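You operate a simulated robot arm through the tools that you are given. There is no shell and no other tool. Be economical: measure what you need, move in short steps, check, and stop when the job is done.

Carry out the task below with a simulated robot arm. There is one attempt and no reset: what you move stays moved.

Task
Switch the teal lever on. Take the blue pad and leave it on top of the small loops box. Switch the floor fan switch on. Take the orange reel on the right end of the grey table and put it away on the upper shelf of the checking bench. Do these in any order.

The check looks at the end state, three seconds after you hand in, the way a careful person would. Anything else that was tipped, shoved, dropped, spilled or broken makes it a failure.

Robot
A 7-joint arm with a four-finger gripper on a trunk, on a base that drives. Base frame: it is fixed to the floor where the robot stands at the start and does not move with it; the origin is under the middle of the robot, x ahead of it, y to its left, z up. Units: m, degrees, N and s.
Its first joint turns from -69.0 to 172.0 degrees. Places, roughly: blue pad (5x4x3 cm) [5.8, -5.6, 0.8]; floor fan switch [4.3, -7, 0.7]; orange reel (8x8x4 cm) [8.1, -4.8, 0.8]; small loops box [8.25, -4.75, 0.75]; teal lever [0.6, 0, 1.2]; upper shelf of the checking bench (14x172 cm) [8.76, -0.26, 1.24]. Payload 3.67 kg.
The tool frame sits at the grasp point between the pads (the TCP): z along the fingers, y along the line on which they close. The tips reach 0.028 m beyond it. Largest opening 0.112 m; the body of the gripper starts 0.073 m behind the TCP.
Orientation is that of the tool frame in the base frame, as a unit quaternion [w, x, y, z]. With the fingers straight down and closing along the base's y, the tool's x points along the base's -x, its y along +y and its z along -z.

Tools
- The arm moves only by the tool servo_tool. Its argument "motion" is a list of rows, each a list of 7 numbers: the turn, a rotation vector about the tool's x, y, z in units of 6 degrees (1.0 is 6 degrees), then the shift along the tool's x, y, z in units of 50 mm (1.0 is 50 mm), then the gripper command, from -1 (shut) to 1 (fully open), values between in proportion. In form: [[ax, ay, az, x, y, z, jaw], ...]. A call has 1 to 10 rows; each row shifts and turns the commanded pose from where the row before left it, along the tool's axes as they then stand. A call with a number of a shift or a turn outside -1 to 1 is refused whole. Rows are played at 5 a second. More than 0.05 m and 8.6 degrees between two rows, or a gripper value outside its range, and nothing of the call is played. Where a pose cannot be reached the arm comes as near as it can. A force on the tool above 40 N (or 10 N above the force at the start of the call, whichever is more), or a blocked arm, ends the call early, and 0.2 s more pass. Each finger halts on what it meets, pressing with about 27 N; the grip force reading is that of the motor and also rises with nothing between the fingers. The clock runs only during rows and for 0.2 s after the last one: add rows that do not move to give the fingers time. The reply holds the time, the measured pose of the TCP, the force on the tool along the base axes, the opening and the grip force, in the units named above and with some noise, with the torque about the TCP (base axes, N m) and any sound that the robot's microphone picked up, and new pictures: "pictures" is both (left out), scene, wrist or none.
- Cameras (640 x 400 px; columns grow to the right, rows downward): "scene" is now at [0.1434, -0.0094, 1.484]; the picture's right is [-0.07, -1.00, -0.00], its down [-0.18, 0.01, -0.98] and it looks along [0.98, -0.07, -0.18] (base axes); focal length 264 px, centre (320, 200). "wrist" rides on the gripper at [0.06, -0.018, -0.104] in the tool frame; the picture's right is [0.29, 0.96, 0.00], its down [-0.80, 0.24, -0.55] and it looks along [-0.53, 0.16, 0.83] (tool axes); focal length 234 px, centre (320, 200). There is no depth. A picture from a camera that has moved, and an enlarged one, comes with that camera's place and axes in the base frame and with its lens.
- slide_trunk(by): slides the trunk up (or, below 0, down) by that many m; the arm and the scene camera ride with it, the base frame stays. It gives what a move gives, with no picture.
- drive_base(legs): drives the robot by 1 to 6 legs, each [ahead, turn to the left] in m and degrees, along the robot's own axes; the way and the turn of a leg run together, so that a leg with both is an arc; at most 1.5 m and 180 degrees a leg. The arm and the cameras ride along, it lands a little off, and it stops where it bumps. It gives what a move gives, and a new picture of the scene camera.
- head_to(pan, tilt): turns the head with the scene camera to pan (to the left, within 86 degrees either way) and tilt (down, from -29 to 69), counted from straight ahead of the robot. It gives what a move gives, and a new picture of the scene camera.
- close_up(camera, box): a new picture of the part [left, top, right, bottom] of that camera's present view, enlarged. No time passes.
- close_job(): hands the job in; it is judged then, once.

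Work in short steps. Places have to be worked out from the pictures, the camera data and where the tool is seen: move nearer, look again, correct. Check each grasp and each placing, and mend what went wrong. You have 165 turns and 260 pictures in all, those below and enlarged ones among them. Open the gripper and draw the arm clear of the work before you hand the job in, unless the task says otherwise; then end with one line.

The tools are called after "Call:" as a command line: name --pt "numbers of a row" for each row, then --argument value for the rest, lists and objects as JSON in quotes. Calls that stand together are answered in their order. servo_tool: Moves the arm, as the interface text tells. Its arguments: {"type":"object","properties":{"motion":{"type":"array","items":{"type":"array","items":{"type":"number"}}},"pictures":{"type":"string","enum":["both","scene","wrist","none"]}},"required":["motion"]} The other tools are called the same way: slide_trunk (by) slides the trunk up or down; drive_base (legs) drives the base; head_to (pan, tilt) turns the head that bears the scene camera; close_up (camera, box) takes an enlarged picture of a part of a camera's view; close_job () hands the job in.

At the start:

```text
t: 0.0
tcp_pos: [0.6948, -0.1878, 1.4731]
tcp_rot: [0.001, 0.0, 1.0, 0.0]
ft_force: [0.5, -1.0, -0.2]
torque: [0.03, 0.04, 0.02]
grip_width: 0.1119
grip_force: 0.0
trunk travel left (down, up): [-0.575, 0.265]
robot x, y, heading: [-0.0015, -0.0026, -0.1]
head pan, tilt: [-4.1, 10.6]
```

scene: 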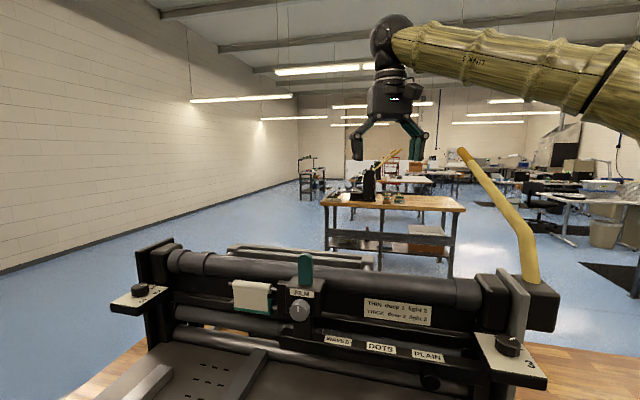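
wrist: 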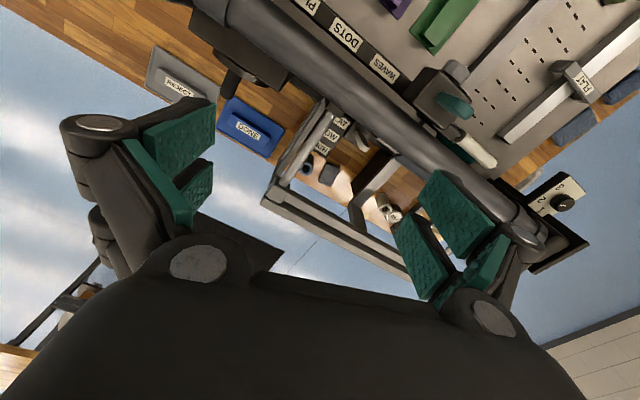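

I see a machine with a small teal lever near (305,268) in the scene view. I take a closer look at it.

Call:
close_up --camera "scene" --box '[220, 230, 380, 330]'

Call:
head_to --pan 0 --tilt 40

```text
4.00 times, centred on (300, 280) of scene
camera zoom: at [0.1434, -0.0094, 1.484], right [-0.07, -1.0, 0.0], down [-0.18, 0.01, -0.98], along [0.98, -0.07, -0.18], focal length 1056 px, centre (400, -120)
```

zoom: 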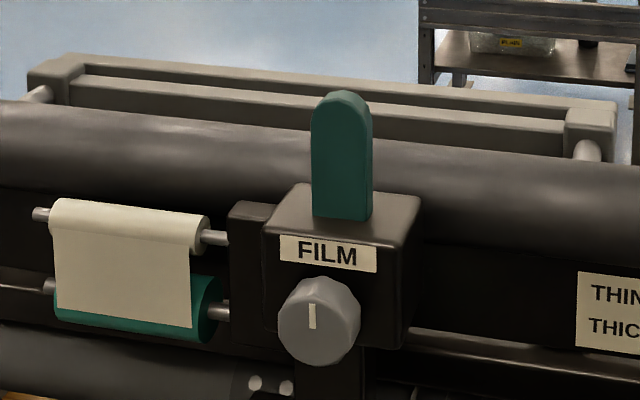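

```text
t: 0.9
tcp_pos: [0.6951, -0.1887, 1.4724]
tcp_rot: [-0.001, 0.0, 1.0, 0.0]
ft_force: [0.5, -0.6, 0.8]
torque: [-0.01, 0.02, -0.01]
grip_width: 0.1123
grip_force: 0.0
trunk travel left (down, up): [-0.575, 0.265]
robot x, y, heading: [-0.0, -0.0024, -0.0]
head pan, tilt: [0.0, 40.0]
camera scene: at [0.1356, -0.0027, 1.4374], right [0.0, -1.0, 0.0], down [-0.64, 0.0, -0.77], along [0.77, 0.0, -0.64], focal length 264 px, centre (320, 200)
```

scene: 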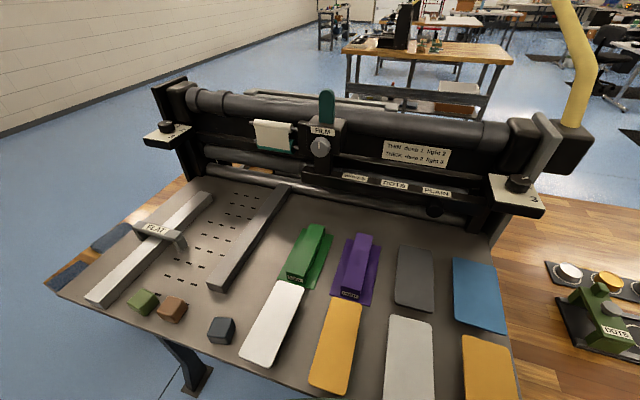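

The lever is near (0.65, -0.016, 1.25). I want to see its tilt and possible markings from the side with the wrist camera.

Call:
close_up --camera "wrist" --box '[390, 40, 520, 170]'

Call:
close_up --camera "scene" --box '[270, 80, 390, 170]'

```text
3.08 times, centred on (455, 105) of wrist
camera zoom: at [0.6365, -0.2067, 1.578], right [-0.29, 0.96, 0.0], down [0.8, 0.24, 0.55], along [0.53, 0.16, -0.83], focal length 720 px, centre (-95, 492)
```

zoom: 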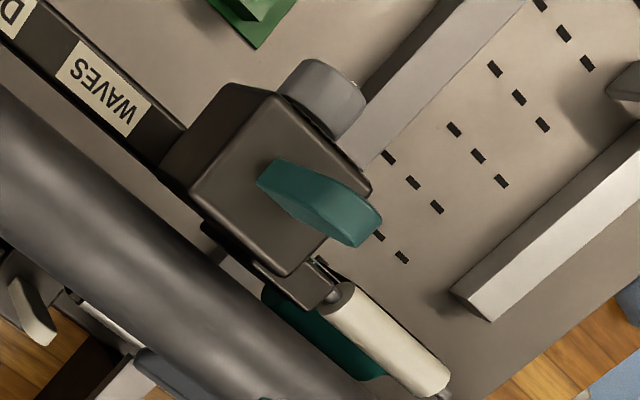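

```text
4.44 times, centred on (330, 125) of scene
camera zoom: at [0.1356, -0.0027, 1.4374], right [0.0, -1.0, 0.0], down [-0.64, 0.0, -0.77], along [0.77, 0.0, -0.64], focal length 1173 px, centre (276, 533)
```

zoom: 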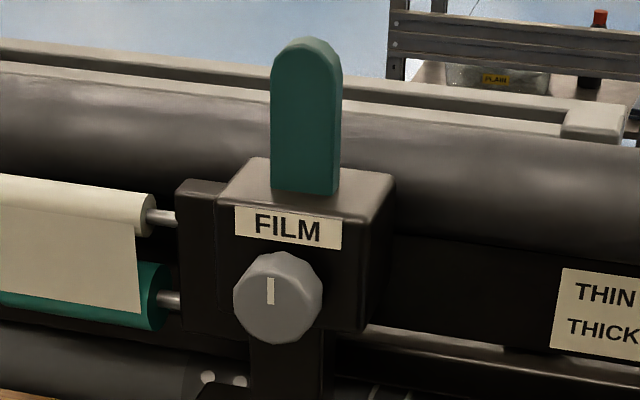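

The lever is a flat paddle, about 3 cm wide in y, standing nearly upright, so it flips along x. I tilt the tool to view it from the side before pushing.

Call:
servo_tool --pt "-1 0 0 0 0 0.4 1" --pt "-1 0 0 0 0 0.4 1" --pt "-1 0 0 0 0 0.3 1" --pt "-1 0 0 0 -0.3 0.3 1" --pt "-1 0 0 0 -0.3 0.3 1" --pt "-1 0 0 0 -0.4 0.3 1" --pt "-1 0 0 0 -0.4 0 1" --pt "-1 0 0 0 -0.4 0 1" --pictures "both"

```text
t: 2.7
tcp_pos: [0.6957, -0.2438, 1.3308]
tcp_rot: [0.0, -0.001, 0.913, 0.409]
ft_force: [-0.5, -1.2, 0.3]
torque: [0.02, 0.03, 0.01]
grip_width: 0.112
grip_force: 0.1
trunk travel left (down, up): [-0.575, 0.265]
robot x, y, heading: [0.0, -0.0026, 0.1]
head pan, tilt: [0.0, 40.0]
camera scene: at [0.1361, -0.0061, 1.4375], right [0.0, -1.0, 0.0], down [-0.64, 0.0, -0.77], along [0.77, 0.0, -0.64], focal length 264 px, centre (320, 200)
camera wrist: at [0.6358, -0.334, 1.3879], right [-0.29, 0.64, 0.71], down [0.8, -0.25, 0.55], along [0.53, 0.73, -0.43], focal length 234 px, centre (320, 200)
```

scene: 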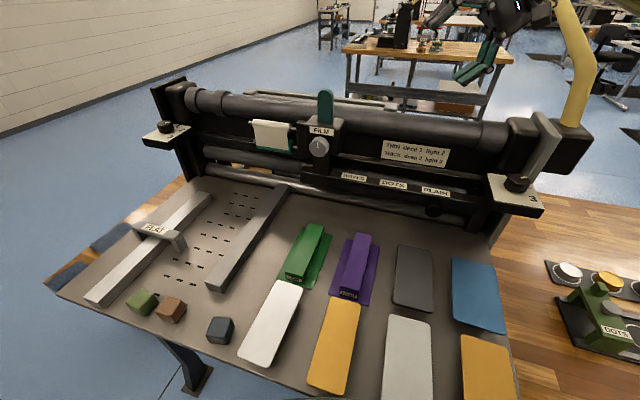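
wrist: 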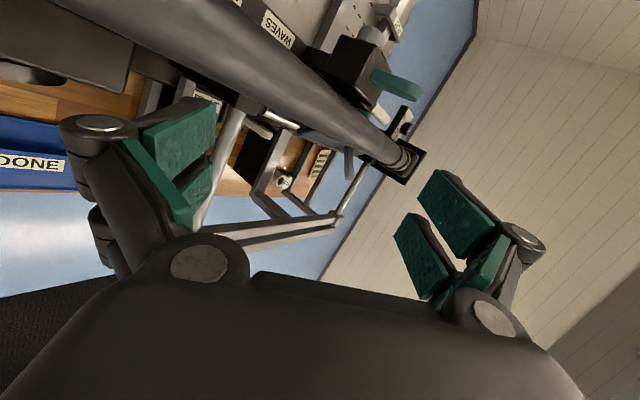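

Call:
close_up --camera "wrist" --box '[300, 20, 460, 120]'

```text
4.00 times, centred on (380, 70) of wrist
camera zoom: at [0.6358, -0.334, 1.3879], right [-0.29, 0.64, 0.71], down [0.8, -0.25, 0.55], along [0.53, 0.73, -0.43], focal length 937 px, centre (80, 720)
```

zoom: 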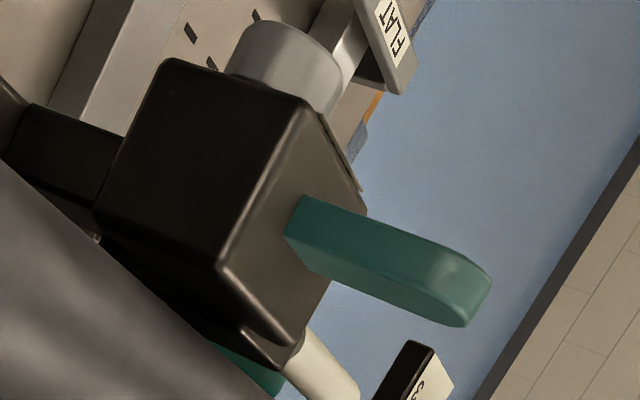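

The lever is upright to within about 3°, so "on" could be either way along x. I'll straighten the tool, yaw it so the fingers straddle the lever along x, and push gently each way while reading force.

Call:
servo_tool --pt "1 0 -1 0 0 -0.3 0.5" --pt "1 0 -1 0 0 -0.3 0.3" --pt "1 0 -1 0 0 -0.3 0.3" --pt "1 0 -1 0 0 -0.3 0.3" --pt "1 0 -1 0 0 -0.2 0.3" --pt "1 0 -1 0 0 0 0.3" --pt "1 0 -1 0 0 0 0.3" --pt "1 0 -1 0 0 0 0.3" --pictures "none"

```text
t: 4.5
tcp_pos: [0.6866, -0.2799, 1.4015]
tcp_rot: [0.169, -0.36, 0.917, -0.032]
ft_force: [-0.1, 0.3, -1.2]
torque: [-0.03, -0.02, -0.01]
grip_width: 0.0734
grip_force: 0.2
trunk travel left (down, up): [-0.575, 0.265]
robot x, y, heading: [0.0006, -0.0036, -0.0]
head pan, tilt: [0.0, 40.0]
```

The combined turn left some tilt, so I correct with the exact remaining rotation.

Call:
servo_tool --pt "-0.311 0.213 -0.863 0 0 0 0.2" --pt "-0.311 0.213 -0.863 0 0 0 0.2" --pt "-0.311 0.213 -0.863 0 0 0 0.2" --pt "-0.311 0.213 -0.863 0 0 0 0.2" --pt "-0.311 0.213 -0.863 0 0 0 0.2" --pt "-0.311 0.213 -0.863 0 0 0 0.2" --pt "-0.311 0.213 -0.863 0 0 0 0.2" --pt "-0.311 0.213 -0.863 0 0 0 0.2" --pt "-0.311 0.213 -0.863 0 0 0 0.2" --pictures "none"

```text
t: 6.5
tcp_pos: [0.4617, -0.0695, 1.2873]
tcp_rot: [-0.004, -0.706, 0.708, 0.011]
ft_force: [-0.3, -0.4, -0.1]
torque: [0.0, -0.02, -0.03]
grip_width: 0.0673
grip_force: 0.1
out of reach, approached as far as the arm can: row 1, 2, 3, 4, 5, 6, 7, 8, 9
trunk travel left (down, up): [-0.575, 0.265]
robot x, y, heading: [-0.0005, 0.0014, -0.2]
head pan, tilt: [0.0, 40.0]
```

The arm reached the right orientation but at another place (0.46, -0.07, 1.29), so I check the pictures.

Call:
servo_tool --pt "0 0 0 0 0 0 0.2" --pictures "both"

```text
t: 6.9
tcp_pos: [0.4615, -0.0696, 1.2873]
tcp_rot: [-0.004, -0.706, 0.708, 0.013]
ft_force: [0.6, -0.4, -0.2]
torque: [-0.01, 0.0, -0.02]
grip_width: 0.067
grip_force: 0.0
trunk travel left (down, up): [-0.575, 0.265]
robot x, y, heading: [-0.0004, 0.001, 0.3]
head pan, tilt: [0.0, 40.0]
camera scene: at [0.1356, -0.0021, 1.4373], right [0.0, -1.0, 0.0], down [-0.64, 0.0, -0.77], along [0.77, 0.0, -0.64], focal length 264 px, centre (320, 200)
camera wrist: at [0.4827, -0.1315, 1.3918], right [-0.96, -0.28, 0.02], down [-0.22, 0.79, 0.57], along [-0.18, 0.54, -0.82], focal length 234 px, centre (320, 200)
```

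scene: 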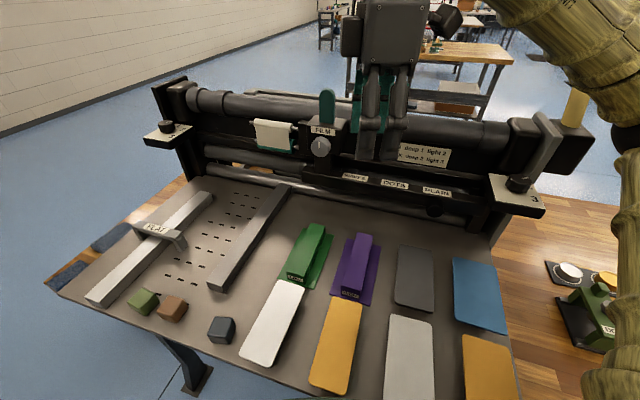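
wrist: 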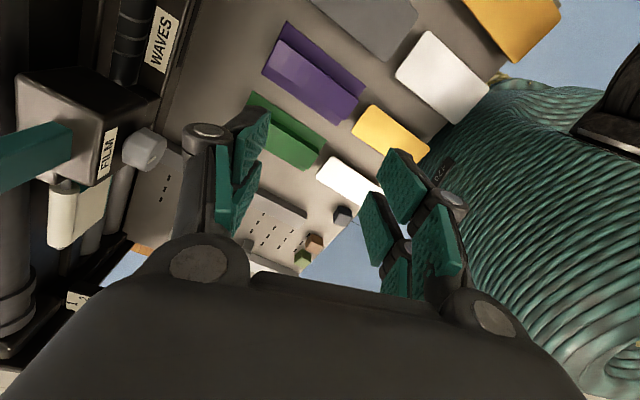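

The tool is safe in front of the machine. I raise it, then move over the lever at height.

Call:
servo_tool --pt "0 0 0 0 0 -0.75 0.2" --pt "0 0 0 0 0 -0.75 0.2" --pt "0 0 0 0 0 -0.5 0.2" --pt "0 0 0 -0.27 -0.75 0 0.2" --pt "0 0 0 -0.27 -0.75 0 0.2" --pt "0 0 0 -0.27 -0.75 0 0.2" --pt "0 0 0 -0.27 -0.75 0 0.2" --pt "0 0 0 0 -0.75 0 0.2" --pictures "both"

```text
t: 8.7
tcp_pos: [0.507, 0.0473, 1.3212]
tcp_rot: [-0.004, -0.705, 0.709, 0.013]
ft_force: [0.1, 0.1, -0.1]
torque: [0.02, -0.02, -0.01]
grip_width: 0.0672
grip_force: 0.0
out of reach, approached as far as the arm can: row 1, 2, 3, 4, 5, 6, 7, 8
trunk travel left (down, up): [-0.575, 0.265]
robot x, y, heading: [-0.003, 0.0005, -0.1]
head pan, tilt: [0.0, 40.0]
camera scene: at [0.1355, -0.0028, 1.4373], right [0.0, -1.0, 0.0], down [-0.64, 0.0, -0.77], along [0.77, 0.0, -0.64], focal length 264 px, centre (320, 200)
camera wrist: at [0.5282, -0.0143, 1.4247], right [-0.96, -0.28, 0.02], down [-0.22, 0.79, 0.57], along [-0.18, 0.54, -0.82], focal length 234 px, centre (320, 200)
```

scene: 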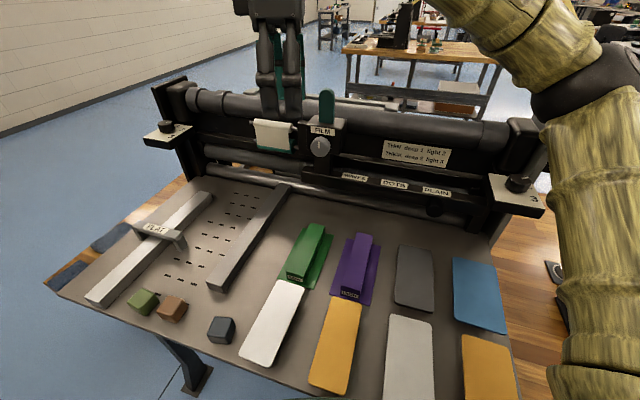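
wrist: 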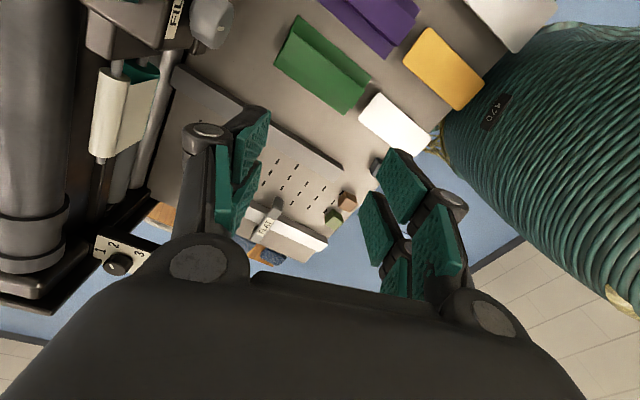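

Reach with this yaw is poor at this height, so I raise the trunk and turn the yaw back to the original. I'll push with the finger sides instead.

Call:
slide_trunk --by 0.2

Call:
servo_tool --pt "0 0 1 0 0 0 -1" --pt "0 0 1 0 0 0 -1" --pt "0 0 1 0 0 0 -1" --pt "0 0 1 0 0 0 -1" --pt "0 0 1 0 0 0 -1" --pt "0 0 1 0 0 0 -1" --pt "0 0 1 0 0 0 -1" --pt "0 0 1 0 0 0 -1" --pictures "none"

Call:
servo_tool --pt "0 0 1 0 0 0 -1" --pt "0 0 1 0 0 0 -1" --pt "0 0 1 0 0 0 -1" --pt "0 0 1 0 0 0 -1" --pt "0 0 1 0 0 0 -1" --pt "0 0 1 0 0 0 -1" --pt "0 0 1 0 0 0 -1" --pictures "scene"

```text
t: 10.9
tcp_pos: [0.5078, 0.0464, 1.521]
tcp_rot: [-0.004, -0.705, 0.709, 0.014]
ft_force: [-0.9, -1.5, 0.3]
torque: [0.02, 0.05, -0.02]
grip_width: 0.0673
grip_force: 0.0
trunk travel left (down, up): [-0.775, 0.065]
robot x, y, heading: [0.003, 0.0007, -0.3]
head pan, tilt: [0.0, 40.0]
```

```text
t: 12.7
tcp_pos: [0.5058, 0.0487, 1.5209]
tcp_rot: [-0.009, -0.356, 0.934, 0.009]
ft_force: [-0.6, -0.1, 0.7]
torque: [0.0, -0.04, -0.01]
grip_width: 0.0
grip_force: 27.3
trunk travel left (down, up): [-0.775, 0.065]
robot x, y, heading: [0.0014, 0.0007, 0.1]
head pan, tilt: [0.0, 40.0]
```

```text
t: 14.3
tcp_pos: [0.507, 0.0469, 1.5211]
tcp_rot: [-0.011, 0.004, 1.0, 0.006]
ft_force: [-0.1, -0.5, 0.1]
torque: [0.0, 0.0, -0.02]
grip_width: 0.0
grip_force: 27.0
trunk travel left (down, up): [-0.775, 0.065]
robot x, y, heading: [0.0006, 0.0031, -0.4]
head pan, tilt: [0.0, 40.0]
camera scene: at [0.1353, -0.0026, 1.6373], right [0.0, -1.0, 0.0], down [-0.64, 0.0, -0.77], along [0.77, 0.0, -0.64], focal length 264 px, centre (320, 200)
```

scene: 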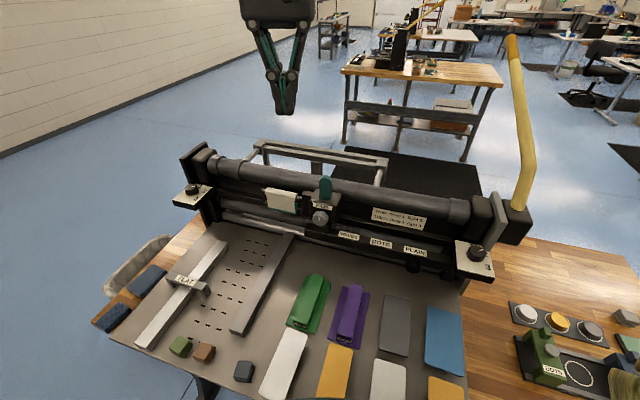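

Now a higher view gives a better triangulation of the lever.

Call:
close_up --camera "scene" --box '[280, 160, 380, 240]'

```text
5.00 times, centred on (330, 200) of scene
camera zoom: at [0.1353, -0.0026, 1.6373], right [0.0, -1.0, 0.0], down [-0.64, 0.0, -0.77], along [0.77, 0.0, -0.64], focal length 1320 px, centre (270, 200)
```

zoom: 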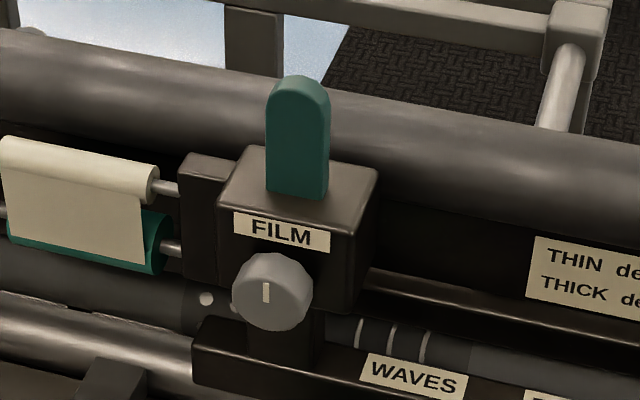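

Lever: front face x≈0.646, y≈-0.016, z 1.21–1.277, vertical. I bring the closed fingers in front of it at (0.60, -0.016, 1.275).

Call:
servo_tool --pt "0 0 0 -0.9 -0.63 0 -1" --pt "0 0 0 -0.9 -0.63 0 -1" --pt "0 0 0 0 0 1 -1" --pt "0 0 0 0 0 1 -1" --pt "0 0 0 0 0 1 -1" --pt "0 0 0 0 0 1 -1" --pt "0 0 0 0 0 0.9 -1" --pt "0 0 0 0 0 0 -1" --pictures "both"

```text
refused: row 1 steps farther than a row can; nothing moved
```

A row's combined step must stay within 50 mm, so I make the lateral rows smaller.

Call:
servo_tool --pt "0 0 0 -0.6 -0.42 0 -1" --pt "0 0 0 -0.6 -0.42 0 -1" --pt "0 0 0 -0.6 -0.42 0 -1" --pt "0 0 0 0 0 1 -1" --pt "0 0 0 0 0 1 -1" --pt "0 0 0 0 0 1 -1" --pt "0 0 0 0 0 1 -1" --pt "0 0 0 0 0 0.9 -1" --pt "0 0 0 0 0 0 -1" --pictures "both"

```text
t: 16.3
tcp_pos: [0.5891, -0.0146, 1.2719]
tcp_rot: [-0.01, 0.002, 1.0, 0.007]
ft_force: [0.1, -0.3, 0.2]
torque: [0.02, -0.02, -0.01]
grip_width: 0.0
grip_force: 27.5
trunk travel left (down, up): [-0.775, 0.065]
robot x, y, heading: [-0.0003, 0.001, 0.2]
head pan, tilt: [0.0, 40.0]
camera scene: at [0.1349, -0.0027, 1.6374], right [0.0, -1.0, 0.0], down [-0.64, 0.0, -0.77], along [0.77, 0.0, -0.64], focal length 264 px, centre (320, 200)
camera wrist: at [0.5311, -0.0339, 1.3784], right [-0.28, 0.96, 0.02], down [0.81, 0.23, 0.54], along [0.51, 0.17, -0.84], focal length 234 px, centre (320, 200)
```

scene: 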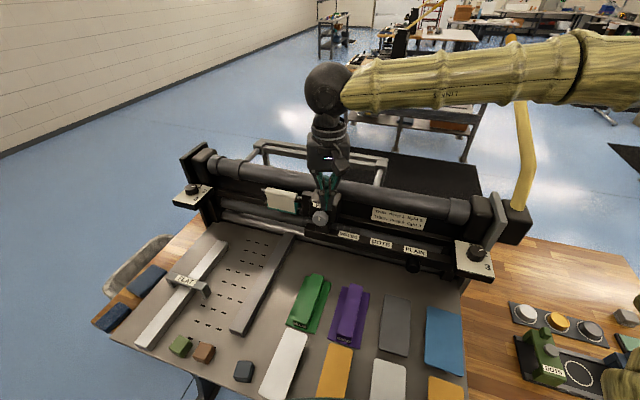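
wrist: 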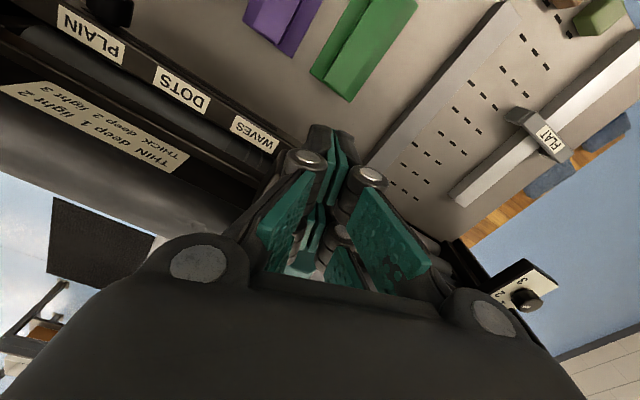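

In place in front of the lever. I push slowly along +x in small steps and watch the force.

Call:
servo_tool --pt "0 0 0 -0.4 0 0 -1" --pt "0 0 0 -0.4 0 0 -1" --pt "0 0 0 -0.15 0 0 -1" --pt "0 0 0 -0.15 0 0 -1" --pt "0 0 0 0 0 0 -1" --pictures "none"

```text
t: 16.9
tcp_pos: [0.6132, -0.0126, 1.2721]
tcp_rot: [-0.017, 0.002, 1.0, 0.004]
ft_force: [-15.1, -0.3, 6.5]
torque: [-0.1, -0.06, -0.22]
grip_width: 0.0001
grip_force: 26.6
trunk travel left (down, up): [-0.775, 0.065]
robot x, y, heading: [-0.0018, -0.0008, -0.2]
head pan, tilt: [0.0, 40.0]
stopped in row 2: the force on the tool passed its limit at 53 N (the readings are from after the stop); the commanded pose is now the measured one
```

It stopped hard at x=0.613, earlier than expected. I back off a little and look at the contact.

Call:
servo_tool --pt "0 0 0 0.1 0 0 -1" --pt "0 0 0 0 0 0 -1" --pictures "none"

Call:
close_up --camera "scene" --box '[270, 130, 390, 230]'

Call:
close_up --camera "wrist" --box '[230, 110, 430, 290]'

```text
t: 17.5
tcp_pos: [0.6112, -0.0138, 1.272]
tcp_rot: [-0.016, 0.001, 1.0, 0.004]
ft_force: [0.6, -0.2, -0.1]
torque: [0.01, 0.02, -0.01]
grip_width: 0.0001
grip_force: 26.8
trunk travel left (down, up): [-0.775, 0.065]
robot x, y, heading: [-0.0016, 0.0017, 0.1]
head pan, tilt: [0.0, 40.0]
```

```text
4.00 times, centred on (330, 180) of scene
camera zoom: at [0.1358, -0.0026, 1.6373], right [0.0, -1.0, 0.0], down [-0.64, 0.0, -0.77], along [0.77, 0.0, -0.64], focal length 1056 px, centre (280, 280)
```

zoom: 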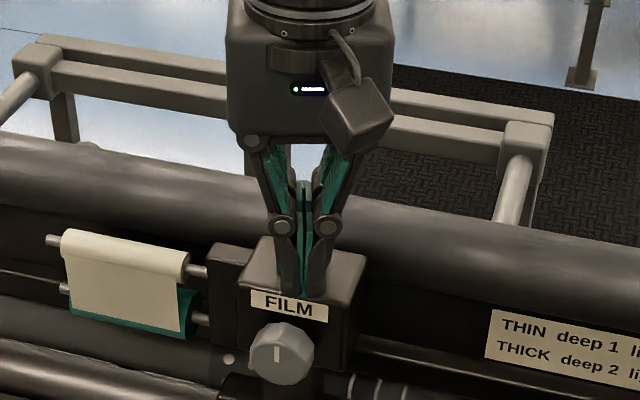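

```text
2.22 times, centred on (330, 200) of wrist
camera zoom: at [0.5552, -0.0327, 1.3781], right [-0.29, 0.96, 0.02], down [0.81, 0.23, 0.53], along [0.5, 0.17, -0.85], focal length 520 px, centre (298, 200)
```

zoom: 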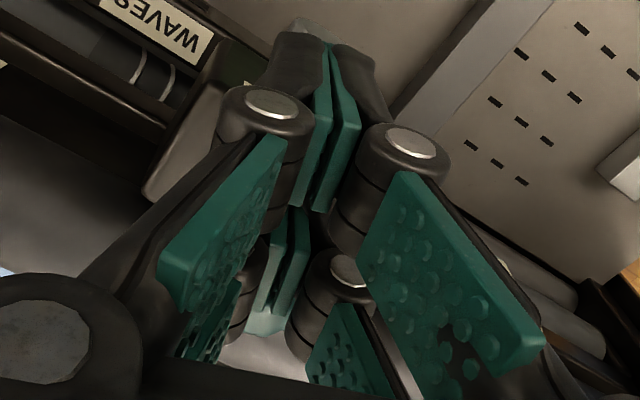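

Torque suggests contact was at the lever tip. I repeat the push much more slowly to separate impact from a real stop.

Call:
servo_tool --pt "0 0 0 -0.05 0 0 -1" --pt "0 0 0 -0.05 0 0 -1" --pt "0 0 0 -0.05 0 0 -1" --pt "0 0 0 0 0 0 -1" --pictures "none"

```text
t: 18.5
tcp_pos: [0.6141, -0.0125, 1.2724]
tcp_rot: [-0.015, 0.0, 1.0, 0.004]
ft_force: [-29.2, 0.2, -12.8]
torque: [0.18, 0.43, -0.36]
grip_width: 0.0
grip_force: 26.7
trunk travel left (down, up): [-0.775, 0.065]
robot x, y, heading: [-0.0029, 0.0024, -0.4]
head pan, tilt: [0.0, 40.0]
```

It's a hard stop: the lever won't go +x, so "on" must be toward the robot. I back off, lift over, and come down just behind the lever, keeping the tips above the roller.

Call:
servo_tool --pt "0 0 0 0.2 0 0 -1" --pt "0 0 0 0 0 -0.8 -1" --pt "0 0 0 0 0 -0.8 -1" --pt "0 0 0 -0.8 0 0 -1" --pt "0 0 0 -0.8 0 0 -1" --pt "0 0 0 0 0 0 -1" --pictures "both"

```text
t: 19.9
tcp_pos: [0.691, -0.0145, 1.3493]
tcp_rot: [-0.015, 0.0, 1.0, 0.004]
ft_force: [-0.2, -0.7, 0.2]
torque: [0.04, 0.0, 0.01]
grip_width: 0.0
grip_force: 27.0
trunk travel left (down, up): [-0.775, 0.065]
robot x, y, heading: [0.0, 0.0045, -0.1]
head pan, tilt: [0.0, 40.0]
camera scene: at [0.1347, -0.0032, 1.6374], right [0.0, -1.0, 0.0], down [-0.64, 0.0, -0.77], along [0.77, 0.0, -0.64], focal length 264 px, centre (320, 200)
camera wrist: at [0.6353, -0.0335, 1.4556], right [-0.29, 0.96, 0.02], down [0.81, 0.23, 0.53], along [0.5, 0.17, -0.85], focal length 234 px, centre (320, 200)
```

scene: 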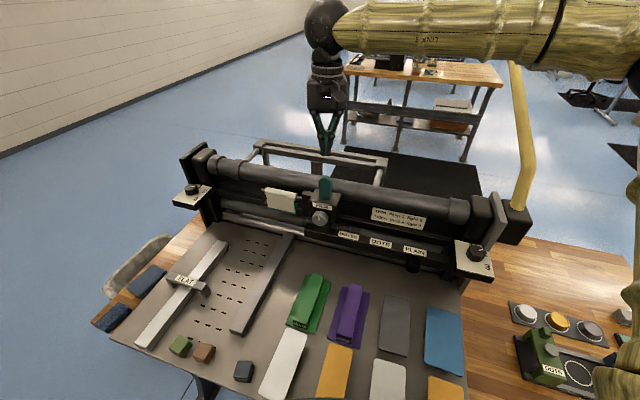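
wrist: 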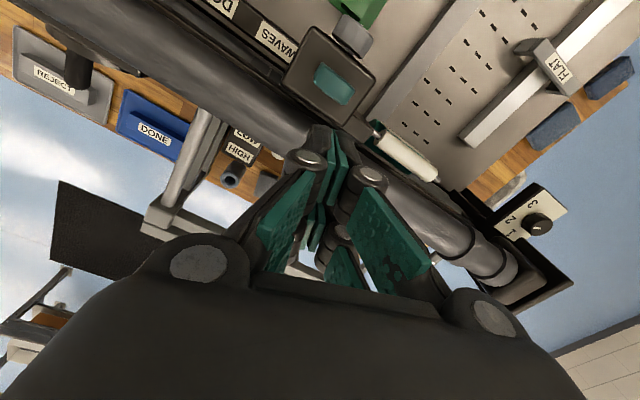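

From above the lever top is at about (0.649, -0.016). I zoom to read its thickness and the fingers' reach.

Call:
close_up --camera "wrist" --box '[250, 40, 410, 160]'

```text
3.33 times, centred on (330, 100) of wrist
camera zoom: at [0.6353, -0.0335, 1.4556], right [-0.29, 0.96, 0.02], down [0.81, 0.23, 0.53], along [0.5, 0.17, -0.85], focal length 781 px, centre (287, 533)
```

zoom: 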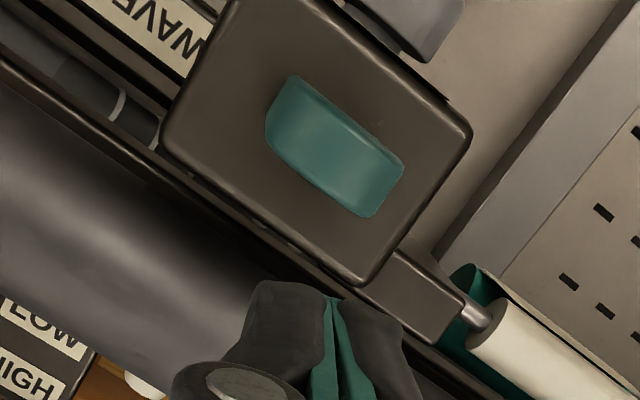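

Lever top is about 33×17 mm. I shift to x≈0.71 and descend gently behind it to z≈1.285.

Call:
servo_tool --pt "0 0 0 -0.4 0 0 -1" --pt "0 0 0 0 0 0.5 -1" --pt "0 0 0 0 0 0.3 -1" --pt "0 0 0 0 0 0.2 -1" --pt "0 0 0 0 0 0.2 -1" --pt "0 0 0 0 0 0 -1" --pictures "both"

```text
t: 21.3
tcp_pos: [0.7082, -0.0148, 1.2888]
tcp_rot: [-0.016, 0.001, 1.0, 0.005]
ft_force: [0.0, -0.5, 0.2]
torque: [0.01, 0.01, 0.01]
grip_width: 0.0001
grip_force: 27.3
trunk travel left (down, up): [-0.775, 0.065]
robot x, y, heading: [0.0031, 0.0031, -0.2]
head pan, tilt: [0.0, 40.0]
camera scene: at [0.1354, -0.0025, 1.6373], right [0.0, -1.0, 0.0], down [-0.64, 0.0, -0.77], along [0.77, 0.0, -0.64], focal length 264 px, centre (320, 200)
camera wrist: at [0.6522, -0.0326, 1.3952], right [-0.29, 0.96, 0.02], down [0.81, 0.23, 0.53], along [0.5, 0.17, -0.85], focal length 234 px, centre (320, 200)
```

scene: 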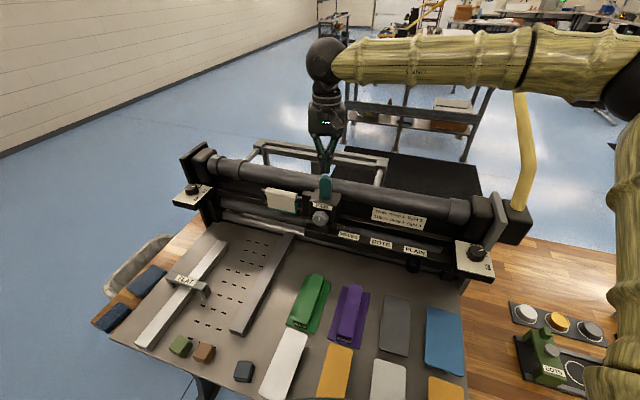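
wrist: 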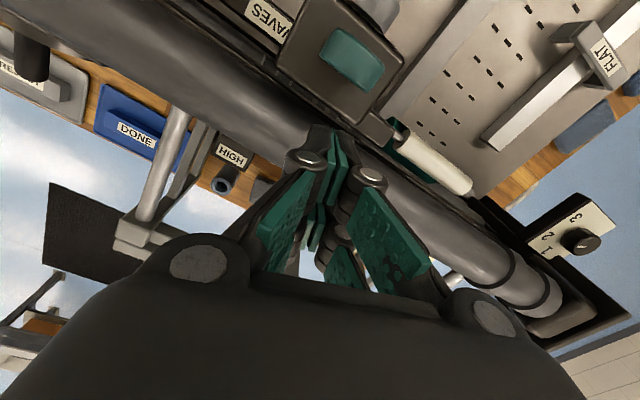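

No contact so far. I drop 10 mm more and pull slowly toward the robot.

Call:
servo_tool --pt "0 0 0 0 0 0.2 -1" --pt "0 0 0 0.15 0 0 -1" --pt "0 0 0 0.15 0 0 -1" --pt "0 0 0 0.1 0 0 -1" --pt "0 0 0 0.1 0 0 -1" --pt "0 0 0 0.1 0 0 -1" --pt "0 0 0 0 0 0 -1" --pictures "wrist"

```text
t: 22.9
tcp_pos: [0.6778, -0.0136, 1.2787]
tcp_rot: [-0.016, 0.001, 1.0, 0.004]
ft_force: [-0.3, 0.3, -0.1]
torque: [-0.01, -0.01, 0.03]
grip_width: 0.0
grip_force: 26.7
trunk travel left (down, up): [-0.775, 0.065]
robot x, y, heading: [0.0001, -0.0016, -0.1]
head pan, tilt: [0.0, 40.0]
camera wrist: at [0.6226, -0.0332, 1.3861], right [-0.29, 0.96, 0.02], down [0.81, 0.23, 0.53], along [0.5, 0.17, -0.85], focal length 234 px, centre (320, 200)
```

wrist: 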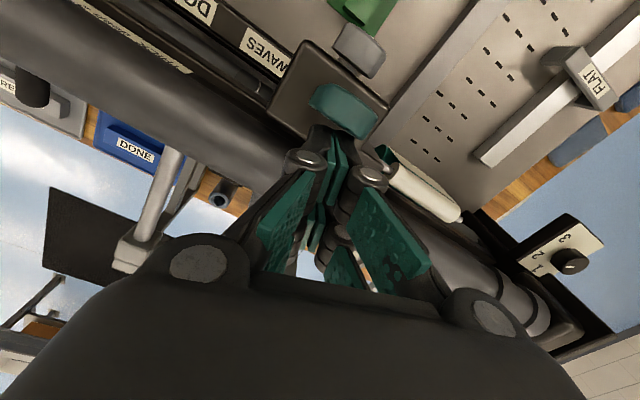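

Not touching yet at x=0.678. I continue pulling slowly.

Call:
servo_tool --pt "0 0 0 0.1 0 0 -1" --pt "0 0 0 0.1 0 0 -1" --pt "0 0 0 0.1 0 0 -1" --pt "0 0 0 0.1 0 0 -1" --pt "0 0 0 0.1 0 0 -1" --pt "0 0 0 0 0 0 -1" --pictures "wrist"

```text
t: 24.3
tcp_pos: [0.6534, -0.0142, 1.2805]
tcp_rot: [-0.016, 0.001, 1.0, 0.005]
ft_force: [-0.2, 0.2, 0.4]
torque: [0.02, 0.02, -0.01]
grip_width: 0.0
grip_force: 27.1
trunk travel left (down, up): [-0.775, 0.065]
robot x, y, heading: [0.0005, -0.0021, -0.1]
head pan, tilt: [0.0, 40.0]
camera wrist: at [0.5975, -0.0333, 1.3872], right [-0.29, 0.96, 0.02], down [0.81, 0.23, 0.53], along [0.5, 0.17, -0.85], focal length 234 px, centre (320, 200)
```

wrist: 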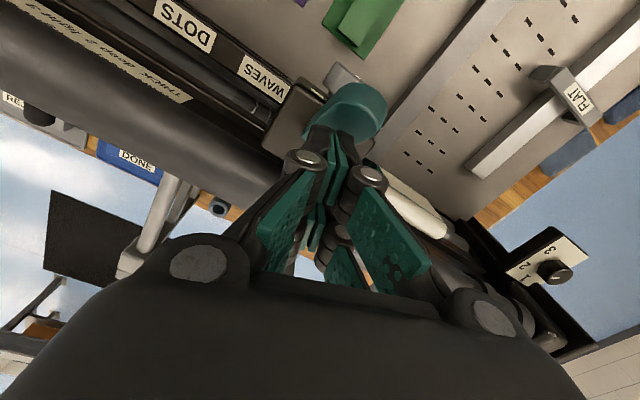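

The lever is moving toward the robot with little force. I continue, going slightly lower.

Call:
servo_tool --pt "0 0 0 0.15 0 0.05 -1" --pt "0 0 0 0.15 0 0.05 -1" --pt "0 0 0 0.15 0 0.1 -1" --pt "0 0 0 0.15 0 0.1 -1" --pt "0 0 0 0 0 0 -1" --pictures "both"

```text
t: 24.9
tcp_pos: [0.6447, -0.0145, 1.281]
tcp_rot: [-0.01, 0.003, 1.0, 0.007]
ft_force: [17.7, -1.9, 3.1]
torque: [0.02, -0.4, -0.12]
grip_width: 0.0001
grip_force: 27.0
trunk travel left (down, up): [-0.775, 0.065]
robot x, y, heading: [0.0001, -0.0032, 0.2]
head pan, tilt: [0.0, 40.0]
stopped in row 2: the force on the tool passed its limit at 48 N (the readings are from after the stop); the commanded pose is now the measured one
camera scene: at [0.1367, -0.0032, 1.6372], right [0.0, -1.0, 0.0], down [-0.64, 0.0, -0.77], along [0.77, 0.0, -0.64], focal length 264 px, centre (320, 200)
camera wrist: at [0.5889, -0.0345, 1.3865], right [-0.28, 0.96, 0.02], down [0.81, 0.23, 0.54], along [0.52, 0.17, -0.84], focal length 234 px, centre (320, 200)
```

scene: 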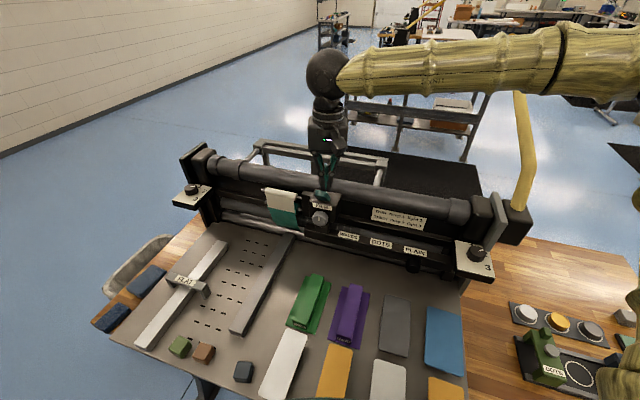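
wrist: 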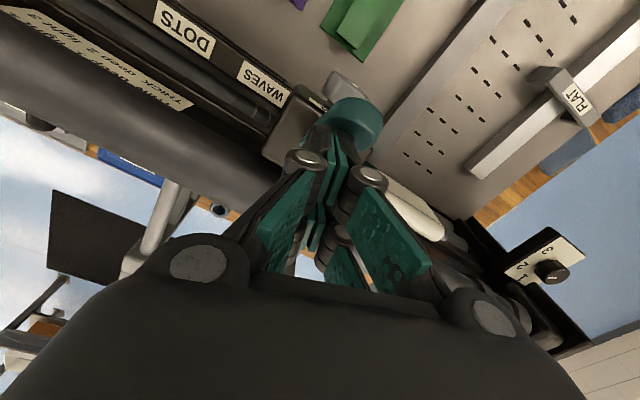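

The strip on the left changed (a teal flag now shows), so the lever reached its on stop. I back off and lift away to inspect.

Call:
servo_tool --pt "0 0 0 -0.5 0 0 -1" --pt "0 0 0 0 0 -0.8 -1" --pt "0 0 0 0 0 -0.8 -1" --pt "0 0 0 0 0 -0.8 -1" --pt "0 0 0 0 0 0 -1" --pictures "none"

Call:
close_up --camera "scene" --box '[240, 160, 380, 250]'

```text
t: 26.1
tcp_pos: [0.6715, -0.0148, 1.4]
tcp_rot: [-0.012, 0.003, 1.0, 0.006]
ft_force: [0.9, -0.3, -0.6]
torque: [0.02, -0.03, 0.0]
grip_width: 0.0001
grip_force: 27.6
trunk travel left (down, up): [-0.775, 0.065]
robot x, y, heading: [-0.0016, 0.0031, 0.1]
head pan, tilt: [0.0, 40.0]
```

```text
4.44 times, centred on (310, 205) of scene
camera zoom: at [0.1364, -0.003, 1.6372], right [0.0, -1.0, 0.0], down [-0.64, 0.0, -0.77], along [0.77, 0.0, -0.64], focal length 1173 px, centre (364, 178)
```

zoom: 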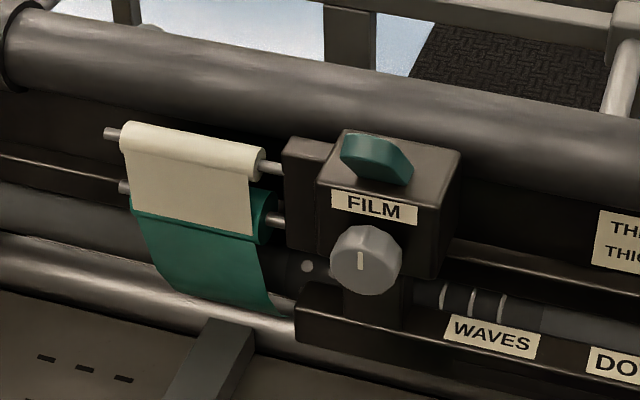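

Teal lever is on. Now I lift and retract the arm, then look to the right toward the rest of the room.

Call:
servo_tool --pt "0 0 0 0 0 -1 -1" --pt "0 0 0 0 0 -1 -1" --pt "0 0 0 0.9 0 0 -1" --pt "0 0 0 0.9 0 0 -1" --pt "0 0 0 0.9 0 0 -1" --pt "0 0 0 0.9 0 0 -1" --pictures "none"

Call:
head_to --pan -75 --tilt 15

Call:
head_to --pan -30 --tilt 12

```text
t: 27.5
tcp_pos: [0.4902, -0.0185, 1.5039]
tcp_rot: [-0.011, 0.003, 1.0, 0.006]
ft_force: [-0.6, 0.1, 0.6]
torque: [0.03, -0.02, -0.01]
grip_width: 0.0
grip_force: 27.3
trunk travel left (down, up): [-0.775, 0.065]
robot x, y, heading: [0.0012, 0.0002, -0.1]
head pan, tilt: [0.0, 40.0]
```

```text
t: 28.9
tcp_pos: [0.4931, -0.0167, 1.5051]
tcp_rot: [-0.012, 0.003, 1.0, 0.006]
ft_force: [0.2, -0.3, -0.9]
torque: [0.02, 0.0, 0.0]
grip_width: 0.0
grip_force: 27.3
trunk travel left (down, up): [-0.775, 0.065]
robot x, y, heading: [-0.0021, -0.0015, -0.0]
head pan, tilt: [-75.0, 15.0]
camera scene: at [0.0749, -0.0929, 1.6768], right [-0.97, -0.26, 0.0], down [-0.07, 0.25, -0.97], along [0.25, -0.93, -0.26], focal length 264 px, centre (320, 200)
```

scene: 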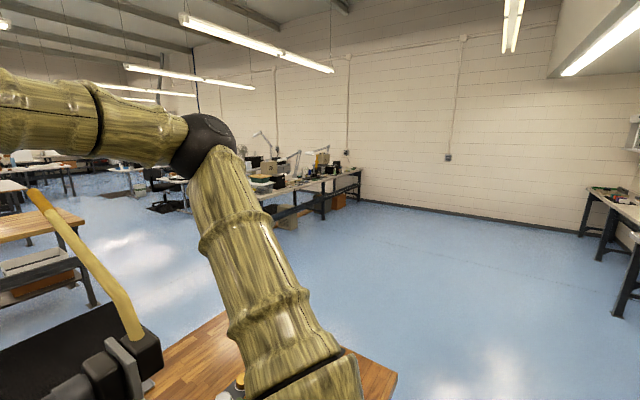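

```text
t: 30.1
tcp_pos: [0.4929, -0.0168, 1.5024]
tcp_rot: [-0.012, 0.003, 1.0, 0.006]
ft_force: [0.2, 1.0, -0.1]
torque: [0.01, -0.01, 0.02]
grip_width: 0.0
grip_force: 27.0
trunk travel left (down, up): [-0.775, 0.065]
robot x, y, heading: [0.0006, -0.0008, 0.0]
head pan, tilt: [-30.0, 12.0]
camera scene: at [0.1316, -0.0494, 1.6817], right [-0.5, -0.87, 0.0], down [-0.18, 0.1, -0.98], along [0.85, -0.49, -0.21], focal length 264 px, centre (320, 200)
```

scene: 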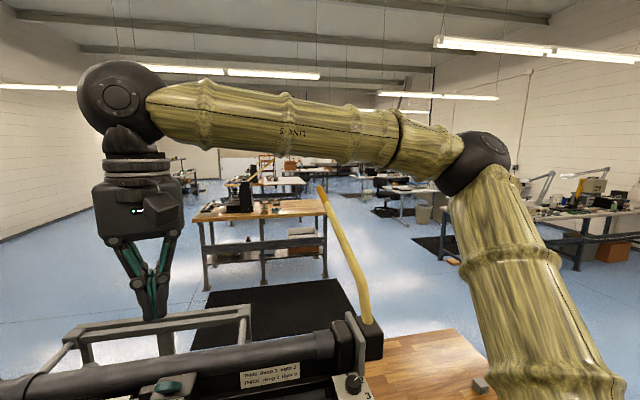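

I back away from the machine and turn right to survey the route.

Call:
drive_base --legs '[[-0.7, 0], [0, -55]]'

Call:
head_to --pan 20 --tilt 15

Call:
head_to --pan -35 --tilt 15

```text
t: 36.4
tcp_pos: [-0.4381, -0.4165, 1.5042]
tcp_rot: [-0.006, 0.468, 0.884, 0.011]
ft_force: [-0.3, 0.3, 0.2]
torque: [0.01, -0.02, 0.01]
grip_width: 0.0
grip_force: 27.4
trunk travel left (down, up): [-0.775, 0.065]
robot x, y, heading: [-0.7044, 0.0002, -55.3]
head pan, tilt: [-30.0, 12.0]
camera scene: at [-0.6677, -0.1367, 1.6817], right [-1.0, -0.08, 0.0], down [-0.02, 0.21, -0.98], along [0.08, -0.97, -0.21], focal length 264 px, centre (320, 200)
```

scene: 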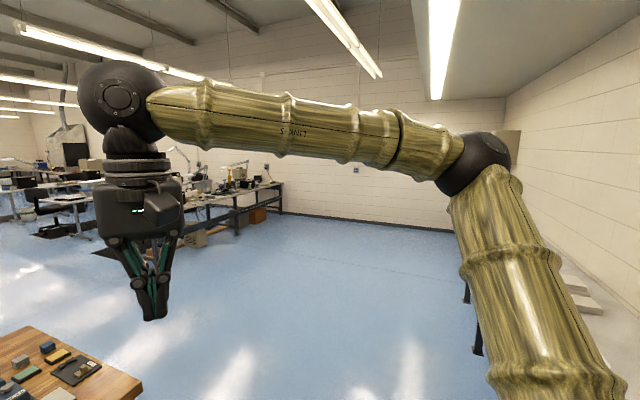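

```text
t: 37.6
tcp_pos: [-0.4381, -0.4169, 1.5031]
tcp_rot: [-0.008, 0.467, 0.884, 0.01]
ft_force: [0.0, -0.6, -0.2]
torque: [-0.01, -0.02, -0.02]
grip_width: 0.0001
grip_force: 26.7
trunk travel left (down, up): [-0.775, 0.065]
robot x, y, heading: [-0.704, -0.0008, -55.7]
head pan, tilt: [20.0, 15.0]
camera scene: at [-0.5991, -0.0982, 1.6769], right [-0.58, -0.81, 0.0], down [-0.21, 0.15, -0.97], along [0.79, -0.56, -0.26], focal length 264 px, centre (320, 200)
```

scene: 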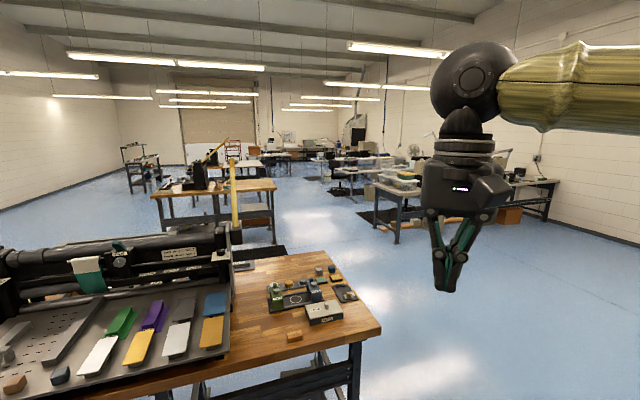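

```text
t: 38.8
tcp_pos: [-0.4384, -0.4158, 1.5041]
tcp_rot: [-0.008, 0.469, 0.883, 0.011]
ft_force: [0.4, 0.1, -0.3]
torque: [0.01, 0.0, -0.01]
grip_width: 0.0001
grip_force: 27.0
trunk travel left (down, up): [-0.775, 0.065]
robot x, y, heading: [-0.703, -0.0006, -55.5]
head pan, tilt: [-35.0, 15.0]
camera scene: at [-0.6757, -0.1373, 1.6768], right [-1.0, 0.01, 0.0], down [0.0, 0.26, -0.97], along [-0.01, -0.97, -0.26], focal length 264 px, centre (320, 200)
```

scene: 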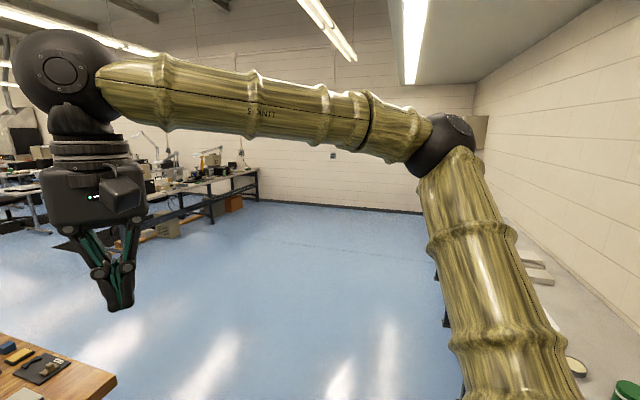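

I zoom into the region where the switch, pad and grey table should be.

Call:
head_to --pan 20 --tilt 15

Call:
close_up --camera "scene" --box '[240, 110, 440, 250]'

```text
t: 40.0
tcp_pos: [-0.4381, -0.4153, 1.5036]
tcp_rot: [-0.007, 0.469, 0.883, 0.011]
ft_force: [-0.5, 0.6, 0.6]
torque: [0.01, 0.03, 0.02]
grip_width: 0.0
grip_force: 27.0
trunk travel left (down, up): [-0.775, 0.065]
robot x, y, heading: [-0.7023, 0.0012, -55.6]
head pan, tilt: [20.0, 15.0]
camera scene: at [-0.599, -0.0981, 1.6769], right [-0.58, -0.81, 0.0], down [-0.21, 0.15, -0.97], along [0.79, -0.56, -0.26], focal length 264 px, centre (320, 200)
```

scene: 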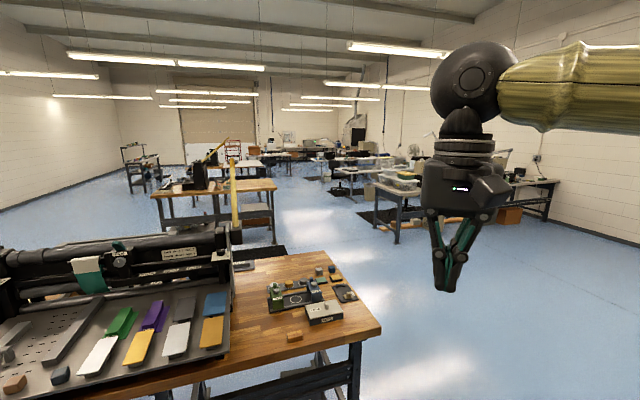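

```text
2.86 times, centred on (340, 180) of scene
camera zoom: at [-0.599, -0.0981, 1.6769], right [-0.58, -0.81, 0.0], down [-0.21, 0.15, -0.97], along [0.79, -0.56, -0.26], focal length 754 px, centre (263, 257)
```

zoom: 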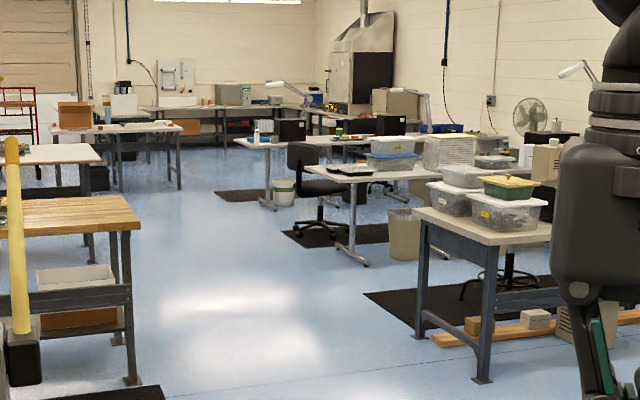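

The fan (528,115 in zoom) fits (4.35,-7). The corridor runs between the wooden benches and the grey benches, so I go around this table's corner and into the corridor.

Call:
drive_base --legs '[[0, -35], [1.5, 0], [0.3, 0], [0, 78], [1.5, 0], [1.0, 0]]'

Call:
head_to --pan -35 --tilt 15

```text
t: 65.8
tcp_pos: [2.1423, -2.5513, 1.5017]
tcp_rot: [-0.01, 0.135, 0.991, 0.008]
ft_force: [1.2, 1.2, -0.2]
torque: [0.0, -0.04, 0.0]
grip_width: 0.0
grip_force: 26.9
trunk travel left (down, up): [-0.775, 0.065]
robot x, y, heading: [1.6727, -2.4068, -15.1]
head pan, tilt: [20.0, 15.0]
camera scene: at [1.8145, -2.4149, 1.6768], right [0.08, -1.0, 0.0], down [-0.26, -0.02, -0.97], along [0.96, 0.08, -0.26], focal length 264 px, centre (320, 200)
```

scene: 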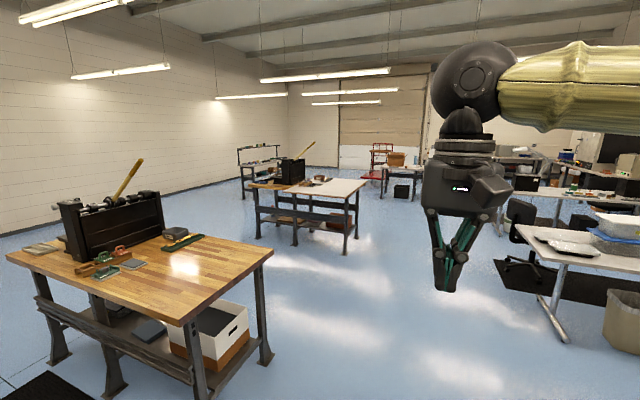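

```text
t: 67.0
tcp_pos: [2.1429, -2.5517, 1.5037]
tcp_rot: [-0.01, 0.135, 0.991, 0.007]
ft_force: [0.0, -0.2, 0.3]
torque: [-0.04, 0.01, 0.01]
grip_width: 0.0
grip_force: 27.0
trunk travel left (down, up): [-0.775, 0.065]
robot x, y, heading: [1.6734, -2.408, -15.2]
head pan, tilt: [-35.0, 15.0]
camera scene: at [1.7808, -2.4943, 1.6768], right [-0.77, -0.64, 0.0], down [-0.17, 0.2, -0.97], along [0.62, -0.74, -0.26], focal length 264 px, centre (320, 200)
```

scene: 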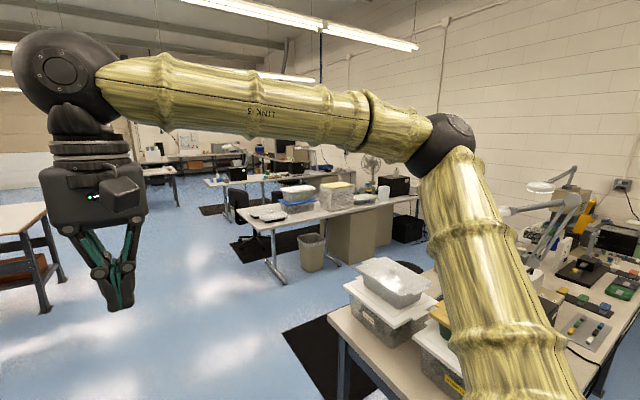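

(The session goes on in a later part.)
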